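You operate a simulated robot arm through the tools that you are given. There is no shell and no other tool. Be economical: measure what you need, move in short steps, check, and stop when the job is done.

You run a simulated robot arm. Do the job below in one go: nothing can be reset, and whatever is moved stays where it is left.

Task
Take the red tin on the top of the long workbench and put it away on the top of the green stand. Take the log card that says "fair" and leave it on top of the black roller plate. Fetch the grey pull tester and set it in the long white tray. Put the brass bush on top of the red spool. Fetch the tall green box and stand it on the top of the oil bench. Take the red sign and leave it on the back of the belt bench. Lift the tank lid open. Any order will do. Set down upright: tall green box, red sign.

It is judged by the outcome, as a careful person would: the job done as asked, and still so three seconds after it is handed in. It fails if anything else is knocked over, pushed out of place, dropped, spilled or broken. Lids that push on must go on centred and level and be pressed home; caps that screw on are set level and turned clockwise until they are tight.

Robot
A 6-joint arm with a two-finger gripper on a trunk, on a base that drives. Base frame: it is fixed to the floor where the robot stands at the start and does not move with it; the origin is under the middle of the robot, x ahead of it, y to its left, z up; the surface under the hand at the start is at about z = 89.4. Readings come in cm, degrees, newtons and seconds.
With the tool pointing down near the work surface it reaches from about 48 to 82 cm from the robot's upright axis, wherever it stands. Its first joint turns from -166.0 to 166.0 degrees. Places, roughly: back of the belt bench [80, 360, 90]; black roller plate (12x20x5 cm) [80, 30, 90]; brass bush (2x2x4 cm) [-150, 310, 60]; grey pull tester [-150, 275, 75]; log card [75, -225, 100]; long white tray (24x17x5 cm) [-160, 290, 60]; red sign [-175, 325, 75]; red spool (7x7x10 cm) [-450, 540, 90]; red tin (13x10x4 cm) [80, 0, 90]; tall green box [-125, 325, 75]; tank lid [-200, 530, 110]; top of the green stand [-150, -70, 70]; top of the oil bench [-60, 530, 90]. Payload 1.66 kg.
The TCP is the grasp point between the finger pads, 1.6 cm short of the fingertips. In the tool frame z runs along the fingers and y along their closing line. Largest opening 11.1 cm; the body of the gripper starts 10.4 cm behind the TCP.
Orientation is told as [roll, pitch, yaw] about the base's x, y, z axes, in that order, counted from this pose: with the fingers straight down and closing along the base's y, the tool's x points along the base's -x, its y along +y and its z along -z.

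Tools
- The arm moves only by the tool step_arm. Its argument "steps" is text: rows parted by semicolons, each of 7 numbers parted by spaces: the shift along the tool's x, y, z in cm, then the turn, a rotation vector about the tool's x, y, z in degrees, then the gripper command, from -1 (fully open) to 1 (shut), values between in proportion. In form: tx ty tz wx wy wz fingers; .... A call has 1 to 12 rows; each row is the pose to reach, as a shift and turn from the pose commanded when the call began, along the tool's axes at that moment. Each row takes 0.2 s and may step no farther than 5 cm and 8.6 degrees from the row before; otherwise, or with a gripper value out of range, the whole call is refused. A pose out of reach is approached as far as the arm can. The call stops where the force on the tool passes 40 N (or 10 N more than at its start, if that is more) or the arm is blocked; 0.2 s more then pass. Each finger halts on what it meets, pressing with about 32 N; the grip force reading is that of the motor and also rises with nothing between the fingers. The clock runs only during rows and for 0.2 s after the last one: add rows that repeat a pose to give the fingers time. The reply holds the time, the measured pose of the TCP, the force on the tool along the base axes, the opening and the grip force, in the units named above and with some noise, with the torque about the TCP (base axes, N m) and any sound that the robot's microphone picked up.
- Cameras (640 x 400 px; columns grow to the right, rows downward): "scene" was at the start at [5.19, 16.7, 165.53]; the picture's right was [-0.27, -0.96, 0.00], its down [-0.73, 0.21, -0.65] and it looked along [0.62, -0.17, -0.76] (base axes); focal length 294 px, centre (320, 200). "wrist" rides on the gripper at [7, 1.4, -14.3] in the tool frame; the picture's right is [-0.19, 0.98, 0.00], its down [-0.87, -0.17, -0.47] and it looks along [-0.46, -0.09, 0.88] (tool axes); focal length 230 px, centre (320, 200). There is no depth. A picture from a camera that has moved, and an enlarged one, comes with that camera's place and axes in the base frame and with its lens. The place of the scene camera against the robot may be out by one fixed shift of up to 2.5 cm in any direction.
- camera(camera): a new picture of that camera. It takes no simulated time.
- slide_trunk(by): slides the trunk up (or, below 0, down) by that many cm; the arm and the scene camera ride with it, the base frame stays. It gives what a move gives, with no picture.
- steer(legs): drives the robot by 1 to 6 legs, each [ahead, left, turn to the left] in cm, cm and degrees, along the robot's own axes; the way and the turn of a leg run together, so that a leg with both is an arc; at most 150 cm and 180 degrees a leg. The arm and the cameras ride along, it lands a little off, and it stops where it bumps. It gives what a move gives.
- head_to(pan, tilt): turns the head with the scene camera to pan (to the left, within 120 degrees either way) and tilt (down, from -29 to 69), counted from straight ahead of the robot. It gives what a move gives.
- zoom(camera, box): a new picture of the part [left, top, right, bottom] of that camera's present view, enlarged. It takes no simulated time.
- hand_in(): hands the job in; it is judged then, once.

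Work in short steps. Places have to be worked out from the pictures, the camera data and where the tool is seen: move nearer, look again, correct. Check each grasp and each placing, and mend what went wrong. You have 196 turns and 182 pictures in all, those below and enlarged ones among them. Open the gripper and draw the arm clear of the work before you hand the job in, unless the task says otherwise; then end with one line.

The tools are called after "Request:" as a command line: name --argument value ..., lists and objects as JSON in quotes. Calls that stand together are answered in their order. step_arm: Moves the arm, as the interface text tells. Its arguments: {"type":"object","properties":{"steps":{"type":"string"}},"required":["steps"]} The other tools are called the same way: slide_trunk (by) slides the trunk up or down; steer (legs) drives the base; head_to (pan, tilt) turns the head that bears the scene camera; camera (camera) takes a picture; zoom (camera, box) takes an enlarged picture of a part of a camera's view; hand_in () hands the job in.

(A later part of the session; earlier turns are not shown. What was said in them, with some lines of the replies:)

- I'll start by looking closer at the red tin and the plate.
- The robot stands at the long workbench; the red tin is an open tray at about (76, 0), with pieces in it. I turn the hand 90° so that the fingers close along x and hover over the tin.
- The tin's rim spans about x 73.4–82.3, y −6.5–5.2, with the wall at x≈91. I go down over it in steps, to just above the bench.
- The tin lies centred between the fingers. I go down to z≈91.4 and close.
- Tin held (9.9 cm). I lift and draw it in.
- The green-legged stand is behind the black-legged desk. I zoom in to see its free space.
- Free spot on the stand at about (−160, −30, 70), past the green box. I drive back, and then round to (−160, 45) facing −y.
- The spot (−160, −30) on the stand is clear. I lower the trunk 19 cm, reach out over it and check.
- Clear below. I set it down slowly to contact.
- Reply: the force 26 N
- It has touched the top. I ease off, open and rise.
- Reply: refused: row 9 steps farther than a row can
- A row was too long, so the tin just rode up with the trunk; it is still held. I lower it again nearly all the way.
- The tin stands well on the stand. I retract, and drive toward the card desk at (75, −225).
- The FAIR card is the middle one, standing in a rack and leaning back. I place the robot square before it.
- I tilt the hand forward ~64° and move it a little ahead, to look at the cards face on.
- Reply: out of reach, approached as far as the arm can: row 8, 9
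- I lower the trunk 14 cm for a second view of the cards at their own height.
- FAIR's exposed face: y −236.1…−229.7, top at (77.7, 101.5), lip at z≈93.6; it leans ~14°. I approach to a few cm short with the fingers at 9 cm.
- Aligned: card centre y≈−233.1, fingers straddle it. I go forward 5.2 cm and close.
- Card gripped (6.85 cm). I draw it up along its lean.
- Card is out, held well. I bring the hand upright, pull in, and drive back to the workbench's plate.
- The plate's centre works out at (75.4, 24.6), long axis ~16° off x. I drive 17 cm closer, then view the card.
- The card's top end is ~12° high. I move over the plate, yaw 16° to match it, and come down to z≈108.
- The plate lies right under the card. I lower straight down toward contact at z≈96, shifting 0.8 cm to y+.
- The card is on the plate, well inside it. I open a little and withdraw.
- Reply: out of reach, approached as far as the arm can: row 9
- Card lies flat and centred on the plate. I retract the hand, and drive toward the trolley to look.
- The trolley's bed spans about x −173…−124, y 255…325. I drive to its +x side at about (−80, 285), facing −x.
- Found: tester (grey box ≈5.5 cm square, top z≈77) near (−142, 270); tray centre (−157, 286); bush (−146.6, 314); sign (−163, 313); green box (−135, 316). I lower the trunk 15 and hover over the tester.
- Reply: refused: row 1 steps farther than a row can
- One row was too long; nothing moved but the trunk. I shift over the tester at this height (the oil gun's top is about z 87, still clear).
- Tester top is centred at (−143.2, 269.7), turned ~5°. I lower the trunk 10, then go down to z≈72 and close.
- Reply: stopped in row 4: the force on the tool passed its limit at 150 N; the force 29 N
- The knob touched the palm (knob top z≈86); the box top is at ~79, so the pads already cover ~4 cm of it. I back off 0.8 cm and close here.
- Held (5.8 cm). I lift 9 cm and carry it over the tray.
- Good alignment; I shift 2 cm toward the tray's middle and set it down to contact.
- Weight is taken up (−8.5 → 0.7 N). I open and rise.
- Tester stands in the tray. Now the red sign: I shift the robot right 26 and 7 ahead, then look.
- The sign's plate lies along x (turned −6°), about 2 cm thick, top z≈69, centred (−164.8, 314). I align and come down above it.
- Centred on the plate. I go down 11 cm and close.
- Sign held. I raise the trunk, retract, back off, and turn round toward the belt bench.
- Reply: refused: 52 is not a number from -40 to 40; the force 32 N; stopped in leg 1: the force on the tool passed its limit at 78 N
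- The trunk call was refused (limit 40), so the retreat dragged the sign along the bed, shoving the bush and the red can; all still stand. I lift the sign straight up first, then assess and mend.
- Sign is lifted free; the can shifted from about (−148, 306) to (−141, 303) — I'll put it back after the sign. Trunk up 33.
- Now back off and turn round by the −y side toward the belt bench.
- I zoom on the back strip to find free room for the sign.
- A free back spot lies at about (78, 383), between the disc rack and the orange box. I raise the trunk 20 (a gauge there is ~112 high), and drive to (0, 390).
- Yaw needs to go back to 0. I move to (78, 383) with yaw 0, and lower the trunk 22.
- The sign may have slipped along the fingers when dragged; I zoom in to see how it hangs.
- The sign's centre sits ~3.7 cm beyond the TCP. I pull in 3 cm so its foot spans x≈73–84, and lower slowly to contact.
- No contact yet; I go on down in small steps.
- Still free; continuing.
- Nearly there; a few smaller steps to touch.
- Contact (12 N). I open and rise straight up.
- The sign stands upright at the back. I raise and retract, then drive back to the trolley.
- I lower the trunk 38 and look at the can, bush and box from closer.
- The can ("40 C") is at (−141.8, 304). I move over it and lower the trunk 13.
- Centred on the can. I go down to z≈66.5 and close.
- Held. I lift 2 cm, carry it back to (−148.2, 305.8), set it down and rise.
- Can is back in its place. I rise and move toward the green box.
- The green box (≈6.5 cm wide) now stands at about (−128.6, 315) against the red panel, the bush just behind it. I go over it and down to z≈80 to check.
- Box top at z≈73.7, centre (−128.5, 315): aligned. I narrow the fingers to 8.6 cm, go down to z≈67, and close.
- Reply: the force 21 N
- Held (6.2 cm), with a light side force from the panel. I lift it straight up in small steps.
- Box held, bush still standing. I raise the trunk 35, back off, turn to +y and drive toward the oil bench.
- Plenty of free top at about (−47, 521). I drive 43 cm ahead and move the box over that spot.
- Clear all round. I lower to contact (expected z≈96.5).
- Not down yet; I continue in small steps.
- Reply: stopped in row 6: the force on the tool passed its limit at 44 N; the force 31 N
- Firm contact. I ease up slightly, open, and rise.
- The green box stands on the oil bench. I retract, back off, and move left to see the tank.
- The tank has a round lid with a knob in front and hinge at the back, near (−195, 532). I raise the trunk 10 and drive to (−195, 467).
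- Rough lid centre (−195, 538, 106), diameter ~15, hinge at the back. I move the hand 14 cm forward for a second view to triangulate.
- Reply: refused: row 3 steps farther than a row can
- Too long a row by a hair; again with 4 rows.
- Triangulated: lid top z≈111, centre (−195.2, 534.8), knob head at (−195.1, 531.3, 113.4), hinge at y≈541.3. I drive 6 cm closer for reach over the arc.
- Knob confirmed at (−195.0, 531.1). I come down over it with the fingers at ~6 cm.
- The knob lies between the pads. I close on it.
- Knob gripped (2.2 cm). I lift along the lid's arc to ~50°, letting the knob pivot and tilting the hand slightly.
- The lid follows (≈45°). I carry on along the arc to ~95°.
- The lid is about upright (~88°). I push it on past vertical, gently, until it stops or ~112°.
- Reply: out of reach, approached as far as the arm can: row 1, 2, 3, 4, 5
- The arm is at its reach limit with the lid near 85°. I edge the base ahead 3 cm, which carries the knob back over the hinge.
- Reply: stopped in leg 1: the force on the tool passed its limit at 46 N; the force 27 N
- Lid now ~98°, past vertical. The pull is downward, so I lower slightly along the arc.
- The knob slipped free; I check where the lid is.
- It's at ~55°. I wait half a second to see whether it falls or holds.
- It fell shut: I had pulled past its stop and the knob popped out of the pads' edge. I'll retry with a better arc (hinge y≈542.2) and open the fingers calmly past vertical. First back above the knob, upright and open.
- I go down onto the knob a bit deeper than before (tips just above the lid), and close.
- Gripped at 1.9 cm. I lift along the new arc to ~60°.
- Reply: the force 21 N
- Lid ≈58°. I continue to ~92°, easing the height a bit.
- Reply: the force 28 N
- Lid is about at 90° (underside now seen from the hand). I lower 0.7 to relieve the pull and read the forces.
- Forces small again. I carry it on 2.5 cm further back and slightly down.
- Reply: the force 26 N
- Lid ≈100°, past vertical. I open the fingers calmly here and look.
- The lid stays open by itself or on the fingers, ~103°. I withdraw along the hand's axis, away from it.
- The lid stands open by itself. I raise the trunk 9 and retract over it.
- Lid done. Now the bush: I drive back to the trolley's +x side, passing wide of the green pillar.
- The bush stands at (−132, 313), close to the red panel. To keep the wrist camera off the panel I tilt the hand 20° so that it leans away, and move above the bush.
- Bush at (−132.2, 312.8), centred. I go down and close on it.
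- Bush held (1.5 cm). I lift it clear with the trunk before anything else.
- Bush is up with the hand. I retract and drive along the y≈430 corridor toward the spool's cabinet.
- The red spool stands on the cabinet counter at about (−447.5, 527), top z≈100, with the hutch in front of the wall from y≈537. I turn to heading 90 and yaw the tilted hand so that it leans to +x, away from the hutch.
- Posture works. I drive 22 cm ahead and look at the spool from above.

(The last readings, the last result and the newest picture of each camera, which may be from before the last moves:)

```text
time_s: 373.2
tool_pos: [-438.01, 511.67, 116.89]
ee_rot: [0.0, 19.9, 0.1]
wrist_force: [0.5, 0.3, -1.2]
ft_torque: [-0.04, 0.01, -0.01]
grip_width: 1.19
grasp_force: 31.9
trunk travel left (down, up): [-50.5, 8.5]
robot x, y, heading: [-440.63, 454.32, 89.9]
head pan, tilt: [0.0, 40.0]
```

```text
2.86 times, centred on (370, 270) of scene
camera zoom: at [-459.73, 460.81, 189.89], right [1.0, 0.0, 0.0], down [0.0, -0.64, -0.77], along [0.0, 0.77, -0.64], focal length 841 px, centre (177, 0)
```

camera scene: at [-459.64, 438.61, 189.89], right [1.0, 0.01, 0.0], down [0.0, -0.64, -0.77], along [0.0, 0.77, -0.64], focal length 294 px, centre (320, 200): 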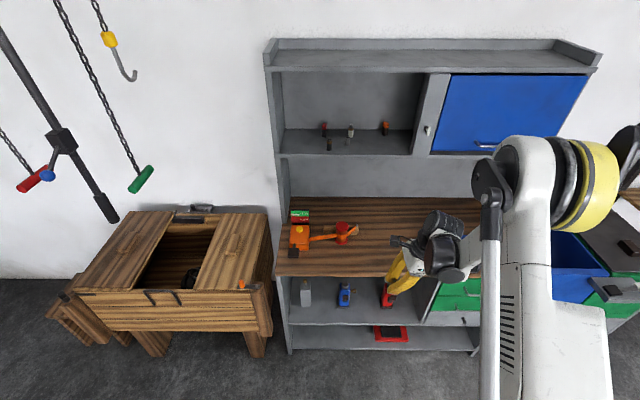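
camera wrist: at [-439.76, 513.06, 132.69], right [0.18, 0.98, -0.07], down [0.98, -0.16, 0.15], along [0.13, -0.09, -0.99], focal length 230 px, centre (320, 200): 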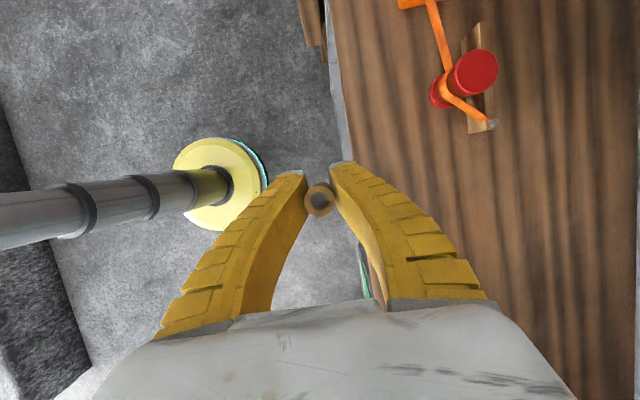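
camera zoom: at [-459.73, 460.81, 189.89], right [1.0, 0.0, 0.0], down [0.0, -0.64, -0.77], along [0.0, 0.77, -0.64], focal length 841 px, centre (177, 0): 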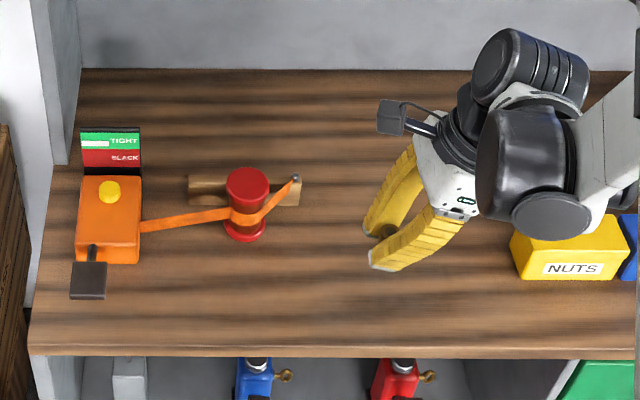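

Better triangulation puts the spool top at (−450, 535.8, 94.5); the hutch front at y≈544, its upper part from z≈125. I lower in front of it first, to (−450, 520, 101).

Request:
step_arm --steps "1.17 1.66 3.8 0 0 0 1; 2.34 3.32 7.6 0 0 0 1; 3.5 5 11.4 0 0 0 1; 4.67 6.64 15.2 0 0 0 1; 5.84 8.3 19.05 0 0 0 1; 5.84 8.3 19.05 0 0 0 1"

Request:
camera --camera "wrist"

Request:
zoom --camera "scene" --box '[270, 180, 470, 320]'

```text
time_s: 374.6
tool_pos: [-450.04, 519.95, 100.92]
ee_rot: [-0.1, 20.0, 0.2]
wrist_force: [0.0, -0.4, -0.3]
ft_torque: [-0.01, -0.02, 0.0]
grip_width: 1.16
grasp_force: 32.5
trunk travel left (down, up): [-50.5, 8.5]
robot x, y, heading: [-440.45, 454.22, 90.0]
head pan, tilt: [0.0, 40.0]
```

```text
46 pictures are left
camera wrist: at [-451.69, 521.18, 116.69], right [0.18, 0.98, -0.07], down [0.98, -0.17, 0.15], along [0.13, -0.09, -0.99], focal length 230 px, centre (320, 200)
```

wrist: 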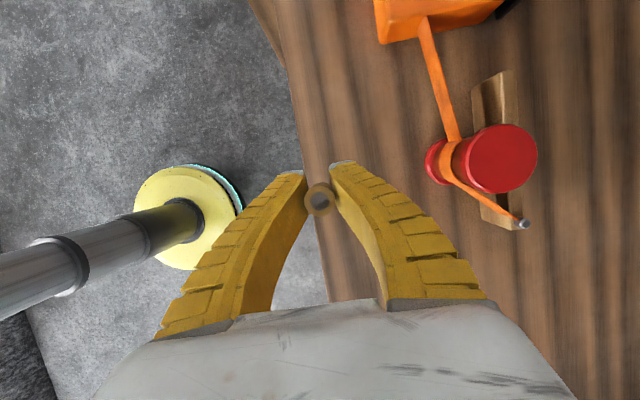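

```text
2.86 times, centred on (370, 250) of scene
camera zoom: at [-459.65, 460.61, 189.91], right [1.0, 0.0, 0.0], down [0.0, -0.64, -0.77], along [0.0, 0.77, -0.64], focal length 841 px, centre (177, 57)
```

zoom: 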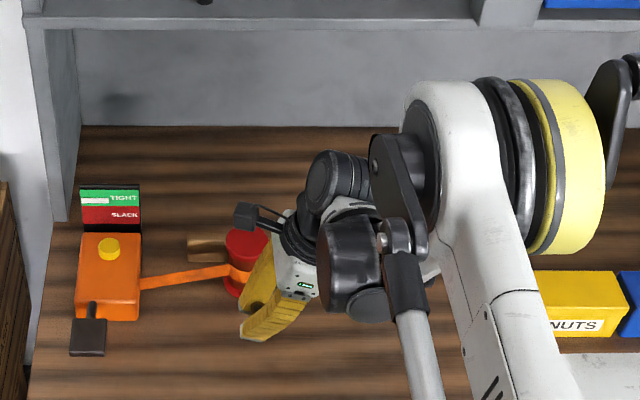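

Spool top confirmed (−449.8, 535.7, 94.7). I drive 6 cm ahead, then ease the bush over the spool at y≈534.5, keeping low under the hutch.

Request:
steer --legs '[[6, 0, 0]]'

Request:
step_arm --steps "-0.2 2 0.3 0 0 0 1; -0.3 4 0.7 0 0 0 1; -0.3 6 0.9 0 0 0 1; -0.3 8 0.9 0 0 0 1; -0.3 8 0.9 0 0 0 1"

Request:
camera --camera "wrist"

Request:
zoom --camera "scene" --box '[270, 140, 470, 280]'

```text
time_s: 375.6
tool_pos: [-450.04, 525.88, 100.7]
ee_rot: [-0.2, 19.9, 0.2]
wrist_force: [0.1, 0.1, -0.5]
ft_torque: [-0.06, 0.02, 0.06]
grip_width: 1.19
grasp_force: 32.2
trunk travel left (down, up): [-50.5, 8.5]
robot x, y, heading: [-440.34, 460.45, 90.2]
head pan, tilt: [0.0, 40.0]
```

```text
time_s: 376.8
tool_pos: [-450.02, 531.01, 103.69]
ee_rot: [-0.1, 20.0, 0.2]
wrist_force: [-0.7, 0.3, -0.8]
ft_torque: [0.01, 0.0, 0.0]
grip_width: 1.16
grasp_force: 31.8
out of reach, approached as far as the arm can: row 1, 2, 3, 4, 5
trunk travel left (down, up): [-50.5, 8.5]
robot x, y, heading: [-440.56, 459.88, 89.8]
head pan, tilt: [0.0, 40.0]
```

```text
44 pictures are left
camera wrist: at [-451.66, 532.33, 119.48], right [0.18, 0.98, -0.07], down [0.97, -0.17, 0.15], along [0.14, -0.09, -0.99], focal length 230 px, centre (320, 200)
```

wrist: 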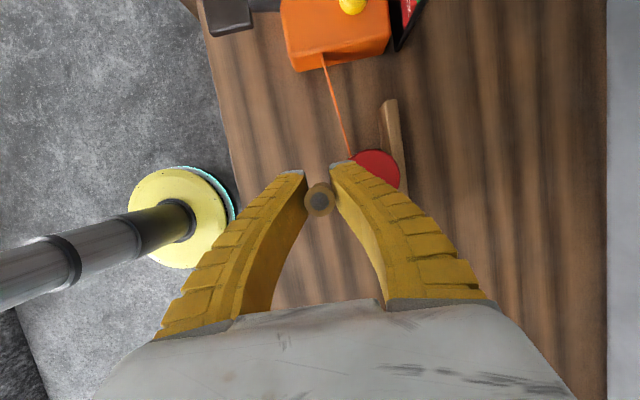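

```text
2.86 times, centred on (370, 210) of scene
camera zoom: at [-459.75, 466.47, 189.89], right [1.0, 0.0, 0.0], down [0.0, -0.64, -0.77], along [0.0, 0.77, -0.64], focal length 841 px, centre (177, 171)
```

zoom: 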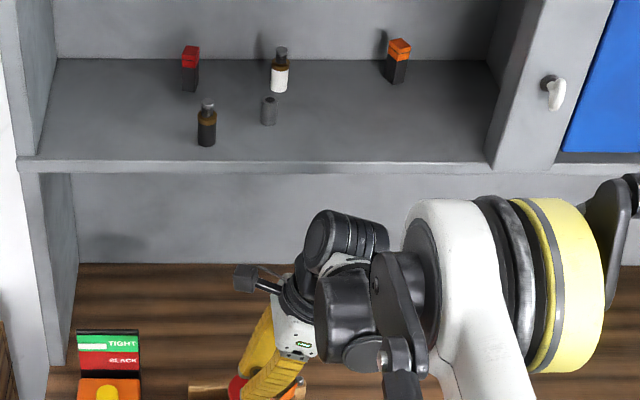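

With the trunk this high the arm can't reach so low; I pull back and up, then will lower the trunk.

Request:
step_arm --steps "0 -4 0 0 0 0 1; 0 -8 0 0 0 0 1; 0 -12 0 0 0 0 1; 1.4 -12 -3.8 0 0 0 1; 2.8 -12 -7.6 0 0 0 1; 4.1 -12 -11.3 0 0 0 1; 4.1 -12 -11.3 0 0 0 1"

```text
time_s: 378.4
tool_pos: [-450.11, 519.18, 115.87]
ee_rot: [-0.2, 19.9, 0.1]
wrist_force: [-1.2, 0.4, -0.6]
ft_torque: [0.02, 0.01, -0.02]
grip_width: 1.18
grasp_force: 31.9
trunk travel left (down, up): [-50.5, 8.5]
robot x, y, heading: [-440.46, 460.13, 90.3]
head pan, tilt: [0.0, 40.0]
```

Now trunk down 16, then ease forward in y at about z≈100.

Request:
slide_trunk --by -16

Request:
step_arm --steps "0 3 0 0 0 0 1; 0 6 0 0 0 0 1; 0 9 0 0 0 0 1; 0 12 0 0 0 0 1; 0 15 0 0 0 0 1; 0 15 0 0 0 0 1"

Request:
camera --camera "wrist"

Request:
zoom --camera "scene" --box '[270, 140, 470, 280]'

```text
time_s: 380.2
tool_pos: [-450.11, 519.17, 99.81]
ee_rot: [-0.1, 20.0, 0.1]
wrist_force: [-0.1, -0.1, 0.4]
ft_torque: [-0.01, 0.0, -0.02]
grip_width: 1.16
grasp_force: 31.7
trunk travel left (down, up): [-34.5, 24.5]
robot x, y, heading: [-440.77, 460.31, 90.2]
head pan, tilt: [0.0, 40.0]
```

```text
time_s: 381.6
tool_pos: [-450.22, 534.09, 99.87]
ee_rot: [0.0, 19.9, 0.1]
wrist_force: [-0.3, -0.6, -1.0]
ft_torque: [0.01, 0.01, 0.03]
grip_width: 1.18
grasp_force: 31.8
trunk travel left (down, up): [-34.5, 24.5]
robot x, y, heading: [-440.18, 460.09, 90.1]
head pan, tilt: [0.0, 40.0]
```

```text
42 pictures are left
camera wrist: at [-451.85, 535.41, 115.56], right [0.18, 0.98, -0.07], down [0.98, -0.16, 0.15], along [0.14, -0.09, -0.99], focal length 230 px, centre (320, 200)
```

wrist: 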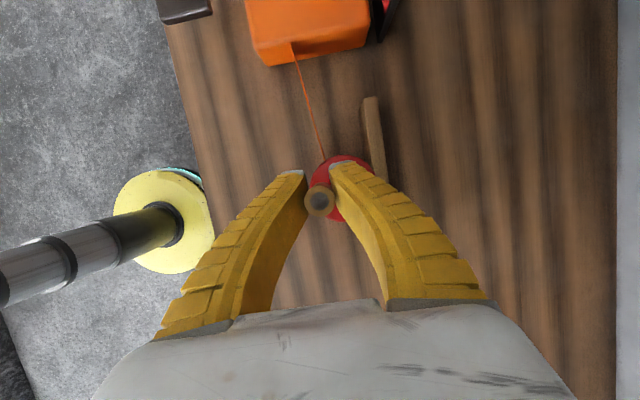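

```text
2.86 times, centred on (370, 210) of scene
camera zoom: at [-459.75, 466.46, 173.89], right [1.0, 0.0, 0.0], down [0.0, -0.64, -0.77], along [0.0, 0.77, -0.64], focal length 841 px, centre (177, 171)
```

zoom: 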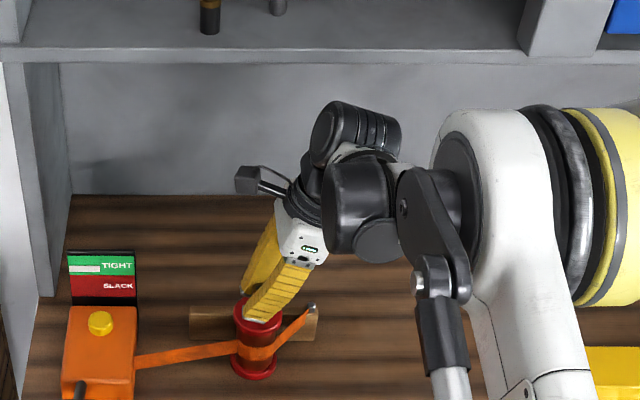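

The bush is over the spool; I shift 1 cm further in y and 0.6 in x, then lower to contact.

Request:
step_arm --steps "-0.5 1 -0.2 0 0 0 1; -0.66 1 0.1 0 0 0 1; -0.77 1 0.4 0 0 0 1; -0.87 1 0.7 0 0 0 1; -0.97 1 0.95 0 0 0 1; -1.05 1 1.2 0 0 0 1"

Request:
zoom --camera "wrist" --box '[260, 130, 400, 260]'

Request:
zoom --camera "scene" --box '[320, 200, 400, 280]'

```text
time_s: 383.0
tool_pos: [-449.64, 535.1, 98.29]
ee_rot: [-0.1, 19.9, 0.1]
wrist_force: [-0.2, -0.4, -0.7]
ft_torque: [0.0, 0.03, 0.02]
grip_width: 1.15
grasp_force: 32.1
trunk travel left (down, up): [-34.5, 24.5]
robot x, y, heading: [-440.34, 460.2, 90.2]
head pan, tilt: [0.0, 40.0]
```

```text
3.08 times, centred on (330, 195) of wrist
camera zoom: at [-451.27, 536.46, 114.02], right [0.18, 0.98, -0.07], down [0.98, -0.16, 0.15], along [0.13, -0.09, -0.99], focal length 708 px, centre (289, 215)
```

zoom: 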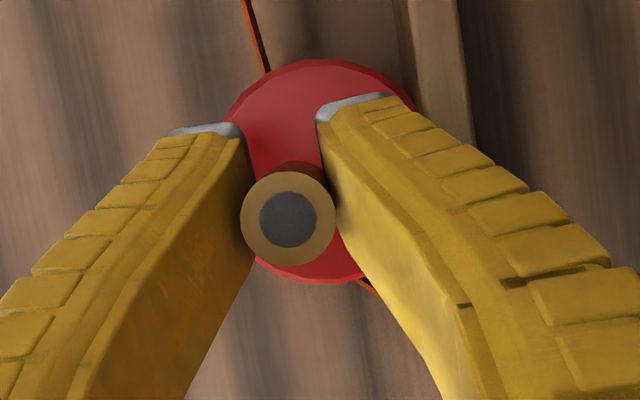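

```text
5.00 times, centred on (360, 240) of scene
camera zoom: at [-459.75, 466.53, 173.89], right [1.0, 0.0, 0.0], down [0.0, -0.64, -0.77], along [0.0, 0.77, -0.64], focal length 1471 px, centre (120, 0)
```

zoom: 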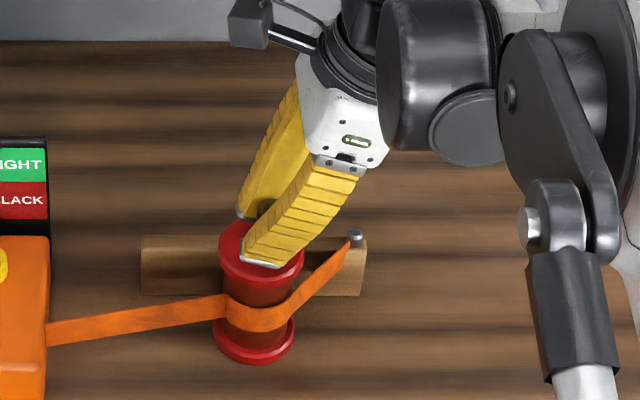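

The bush is upright and nearly centred over the disc. I lower on to contact.

Request:
step_arm --steps "-0.1 0 0.25 0 0 0 1; -0.2 0 0.5 0 0 0 1; -0.3 0 0.75 0 0 0 1; -0.4 0 1 0 0 0 1; -0.5 0 1.25 0 0 0 1"

```text
time_s: 384.2
tool_pos: [-449.53, 535.2, 96.93]
ee_rot: [0.1, 20.1, 0.3]
wrist_force: [-4.3, 3.9, 14.0]
ft_torque: [0.02, 0.04, 0.01]
grip_width: 1.64
grasp_force: 32.5
trunk travel left (down, up): [-34.5, 24.5]
robot x, y, heading: [-440.57, 460.63, 90.3]
head pan, tilt: [0.0, 40.0]
```

Contact (14 N). I open to ~4 cm and look before leaving.

Request:
step_arm --steps "0 0 -0.1 0 0 0 0.7; 0 0 -0.1 0 0 0 0.4; 0 0 -0.1 0 0 0 0.28; 0 0 -0.1 0 0 0 0.28"

Request:
zoom --camera "wrist" --box '[260, 130, 400, 260]'

```text
time_s: 385.2
tool_pos: [-449.44, 535.04, 96.9]
ee_rot: [-0.2, 20.0, 0.1]
wrist_force: [0.4, -0.7, 0.3]
ft_torque: [-0.02, 0.04, -0.01]
grip_width: 4.28
grasp_force: 1.7
trunk travel left (down, up): [-34.5, 24.5]
robot x, y, heading: [-440.33, 460.31, 90.4]
head pan, tilt: [0.0, 40.0]
```

```text
3.08 times, centred on (330, 195) of wrist
camera zoom: at [-451.18, 536.45, 112.72], right [0.18, 0.98, -0.07], down [0.98, -0.16, 0.15], along [0.14, -0.09, -0.99], focal length 708 px, centre (289, 215)
```

zoom: 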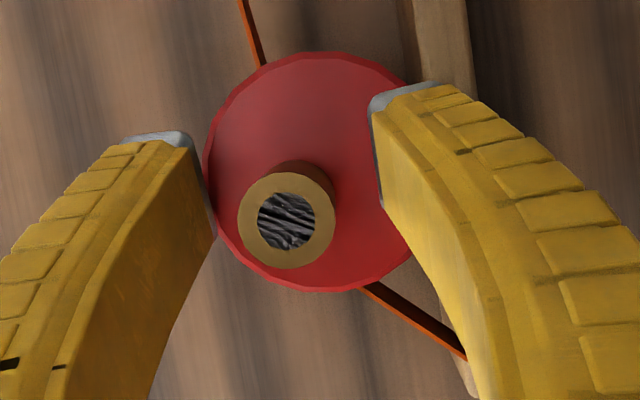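

The bush stands on the disc. I lift 2 cm along the axis, slide the straddling fingers off toward +x, then draw back toward −y.

Request:
step_arm --steps "0 0 -1 0 0 0 0.28; 0 0 -2 0 0 0 0.28; -1.9 0 -2.7 0 0 0 0.28; -3.8 0 -3.4 0 0 0 0.28; -5 0 -3.8 0 0 0 0.28; -5 -4 -3.8 0 0 0 0.28; -5 -8 -3.8 0 0 0 0.28; -5 -12 -3.8 0 0 0 0.28; -5 -16 -3.8 0 0 0 0.28; -5 -20 -3.8 0 0 0 0.28"

Request:
zoom --camera "scene" --box '[260, 180, 420, 300]'

```text
time_s: 387.4
tool_pos: [-443.45, 515.13, 98.92]
ee_rot: [-0.1, 19.8, 0.1]
wrist_force: [0.6, -0.4, -0.2]
ft_torque: [0.02, 0.01, -0.01]
grip_width: 4.25
grasp_force: 1.4
trunk travel left (down, up): [-34.5, 24.5]
robot x, y, heading: [-440.48, 460.3, 90.2]
head pan, tilt: [0.0, 40.0]
```

```text
3.33 times, centred on (340, 240) of scene
camera zoom: at [-459.75, 466.4, 173.9], right [1.0, 0.0, 0.0], down [0.0, -0.64, -0.77], along [0.0, 0.77, -0.64], focal length 981 px, centre (253, 67)
```

zoom: 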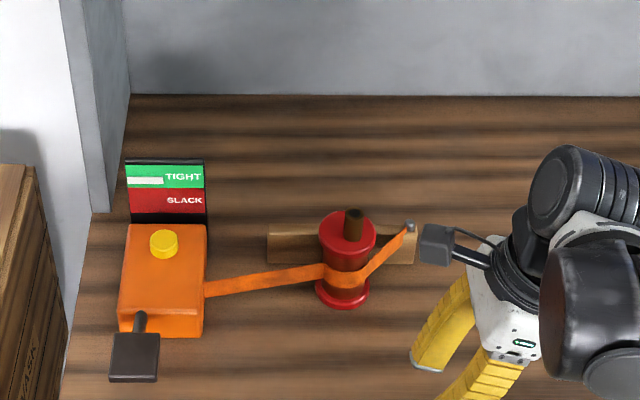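

The bush stands on the spool. I open fully, back off, and take a last look at the tank and the trolley.

Request:
steer --legs '[[-40, 0, 0]]'

Request:
head_to --pan -75 --tilt 15

Request:
zoom --camera "scene" --box '[120, 100, 520, 350]'

Request:
camera --camera "scene"

```text
time_s: 389.9
tool_pos: [-443.25, 475.11, 98.86]
ee_rot: [-0.1, 19.9, -0.1]
wrist_force: [-0.1, -0.4, -0.4]
ft_torque: [0.02, -0.03, 0.01]
grip_width: 4.25
grasp_force: 1.6
trunk travel left (down, up): [-34.5, 24.5]
robot x, y, heading: [-440.43, 420.5, 89.9]
head pan, tilt: [0.0, 40.0]
```

```text
time_s: 391.3
tool_pos: [-443.22, 475.15, 98.81]
ee_rot: [-0.1, 19.9, 0.1]
wrist_force: [0.5, 1.2, 0.6]
ft_torque: [-0.01, 0.01, -0.02]
grip_width: 4.23
grasp_force: 1.3
trunk travel left (down, up): [-34.5, 24.5]
robot x, y, heading: [-440.1, 419.96, 90.2]
head pan, tilt: [-75.0, 15.0]
```

```text
1.60 times, centred on (320, 225) of scene
camera zoom: at [-450.63, 420.54, 177.84], right [0.26, -0.97, 0.0], down [-0.25, -0.07, -0.97], along [0.93, 0.25, -0.26], focal length 471 px, centre (320, 160)
```

zoom: 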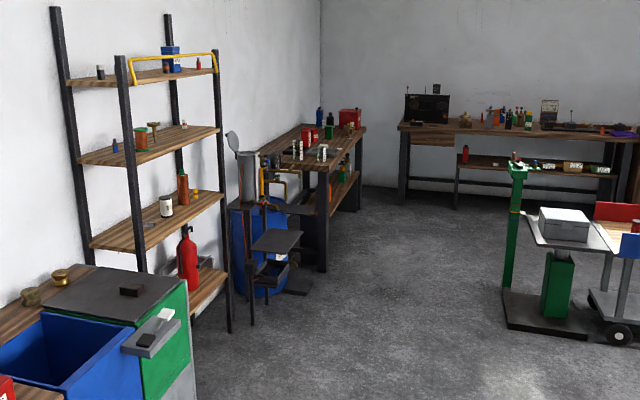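

```text
35 pictures are left
camera scene: at [-450.63, 420.54, 177.84], right [0.26, -0.97, 0.0], down [-0.25, -0.07, -0.97], along [0.93, 0.25, -0.26], focal length 294 px, centre (320, 200)
```

scene: 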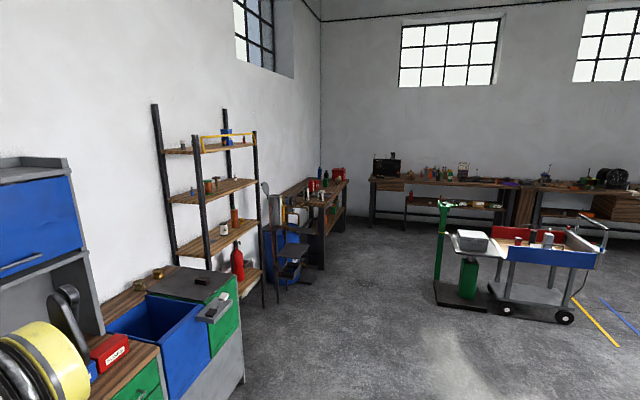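

The lid stands open and the rest is in place. I open the gripper fully with the arm clear of the work.

Request:
step_arm --steps "0 0 0 0 0 0 -0.5; 0 0 0 0 0 0 -1; 0 0 0 0 0 0 -1"

Request:
zoom --camera "scene" --box '[420, 180, 620, 340]'

```text
time_s: 392.1
tool_pos: [-443.2, 475.12, 98.94]
ee_rot: [-0.2, 19.9, 0.0]
wrist_force: [0.8, 0.4, -0.9]
ft_torque: [0.01, 0.02, 0.0]
grip_width: 11.09
grasp_force: 0.2
trunk travel left (down, up): [-34.5, 24.5]
robot x, y, heading: [-440.4, 420.32, 90.3]
head pan, tilt: [-75.0, 15.0]
```

```text
2.50 times, centred on (520, 260) of scene
camera zoom: at [-450.62, 420.53, 177.85], right [0.26, -0.97, 0.0], down [-0.25, -0.07, -0.97], along [0.93, 0.25, -0.26], focal length 736 px, centre (-180, 50)
```

zoom: 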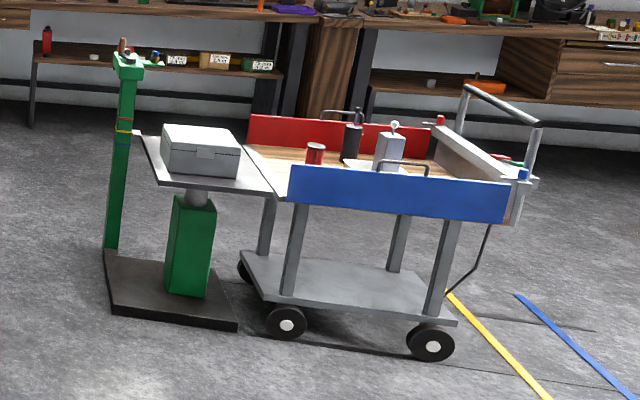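

All stands as it should; I hand the job in.

Request:
hand_in

```text
The job is handed in.
```

All seven parts of the job are done and handed in. On the trolley I dragged the red sign by mistake and knocked the red "40 C" can about 7 cm out of place; I set the can back to within about a centimetre of where it stood.
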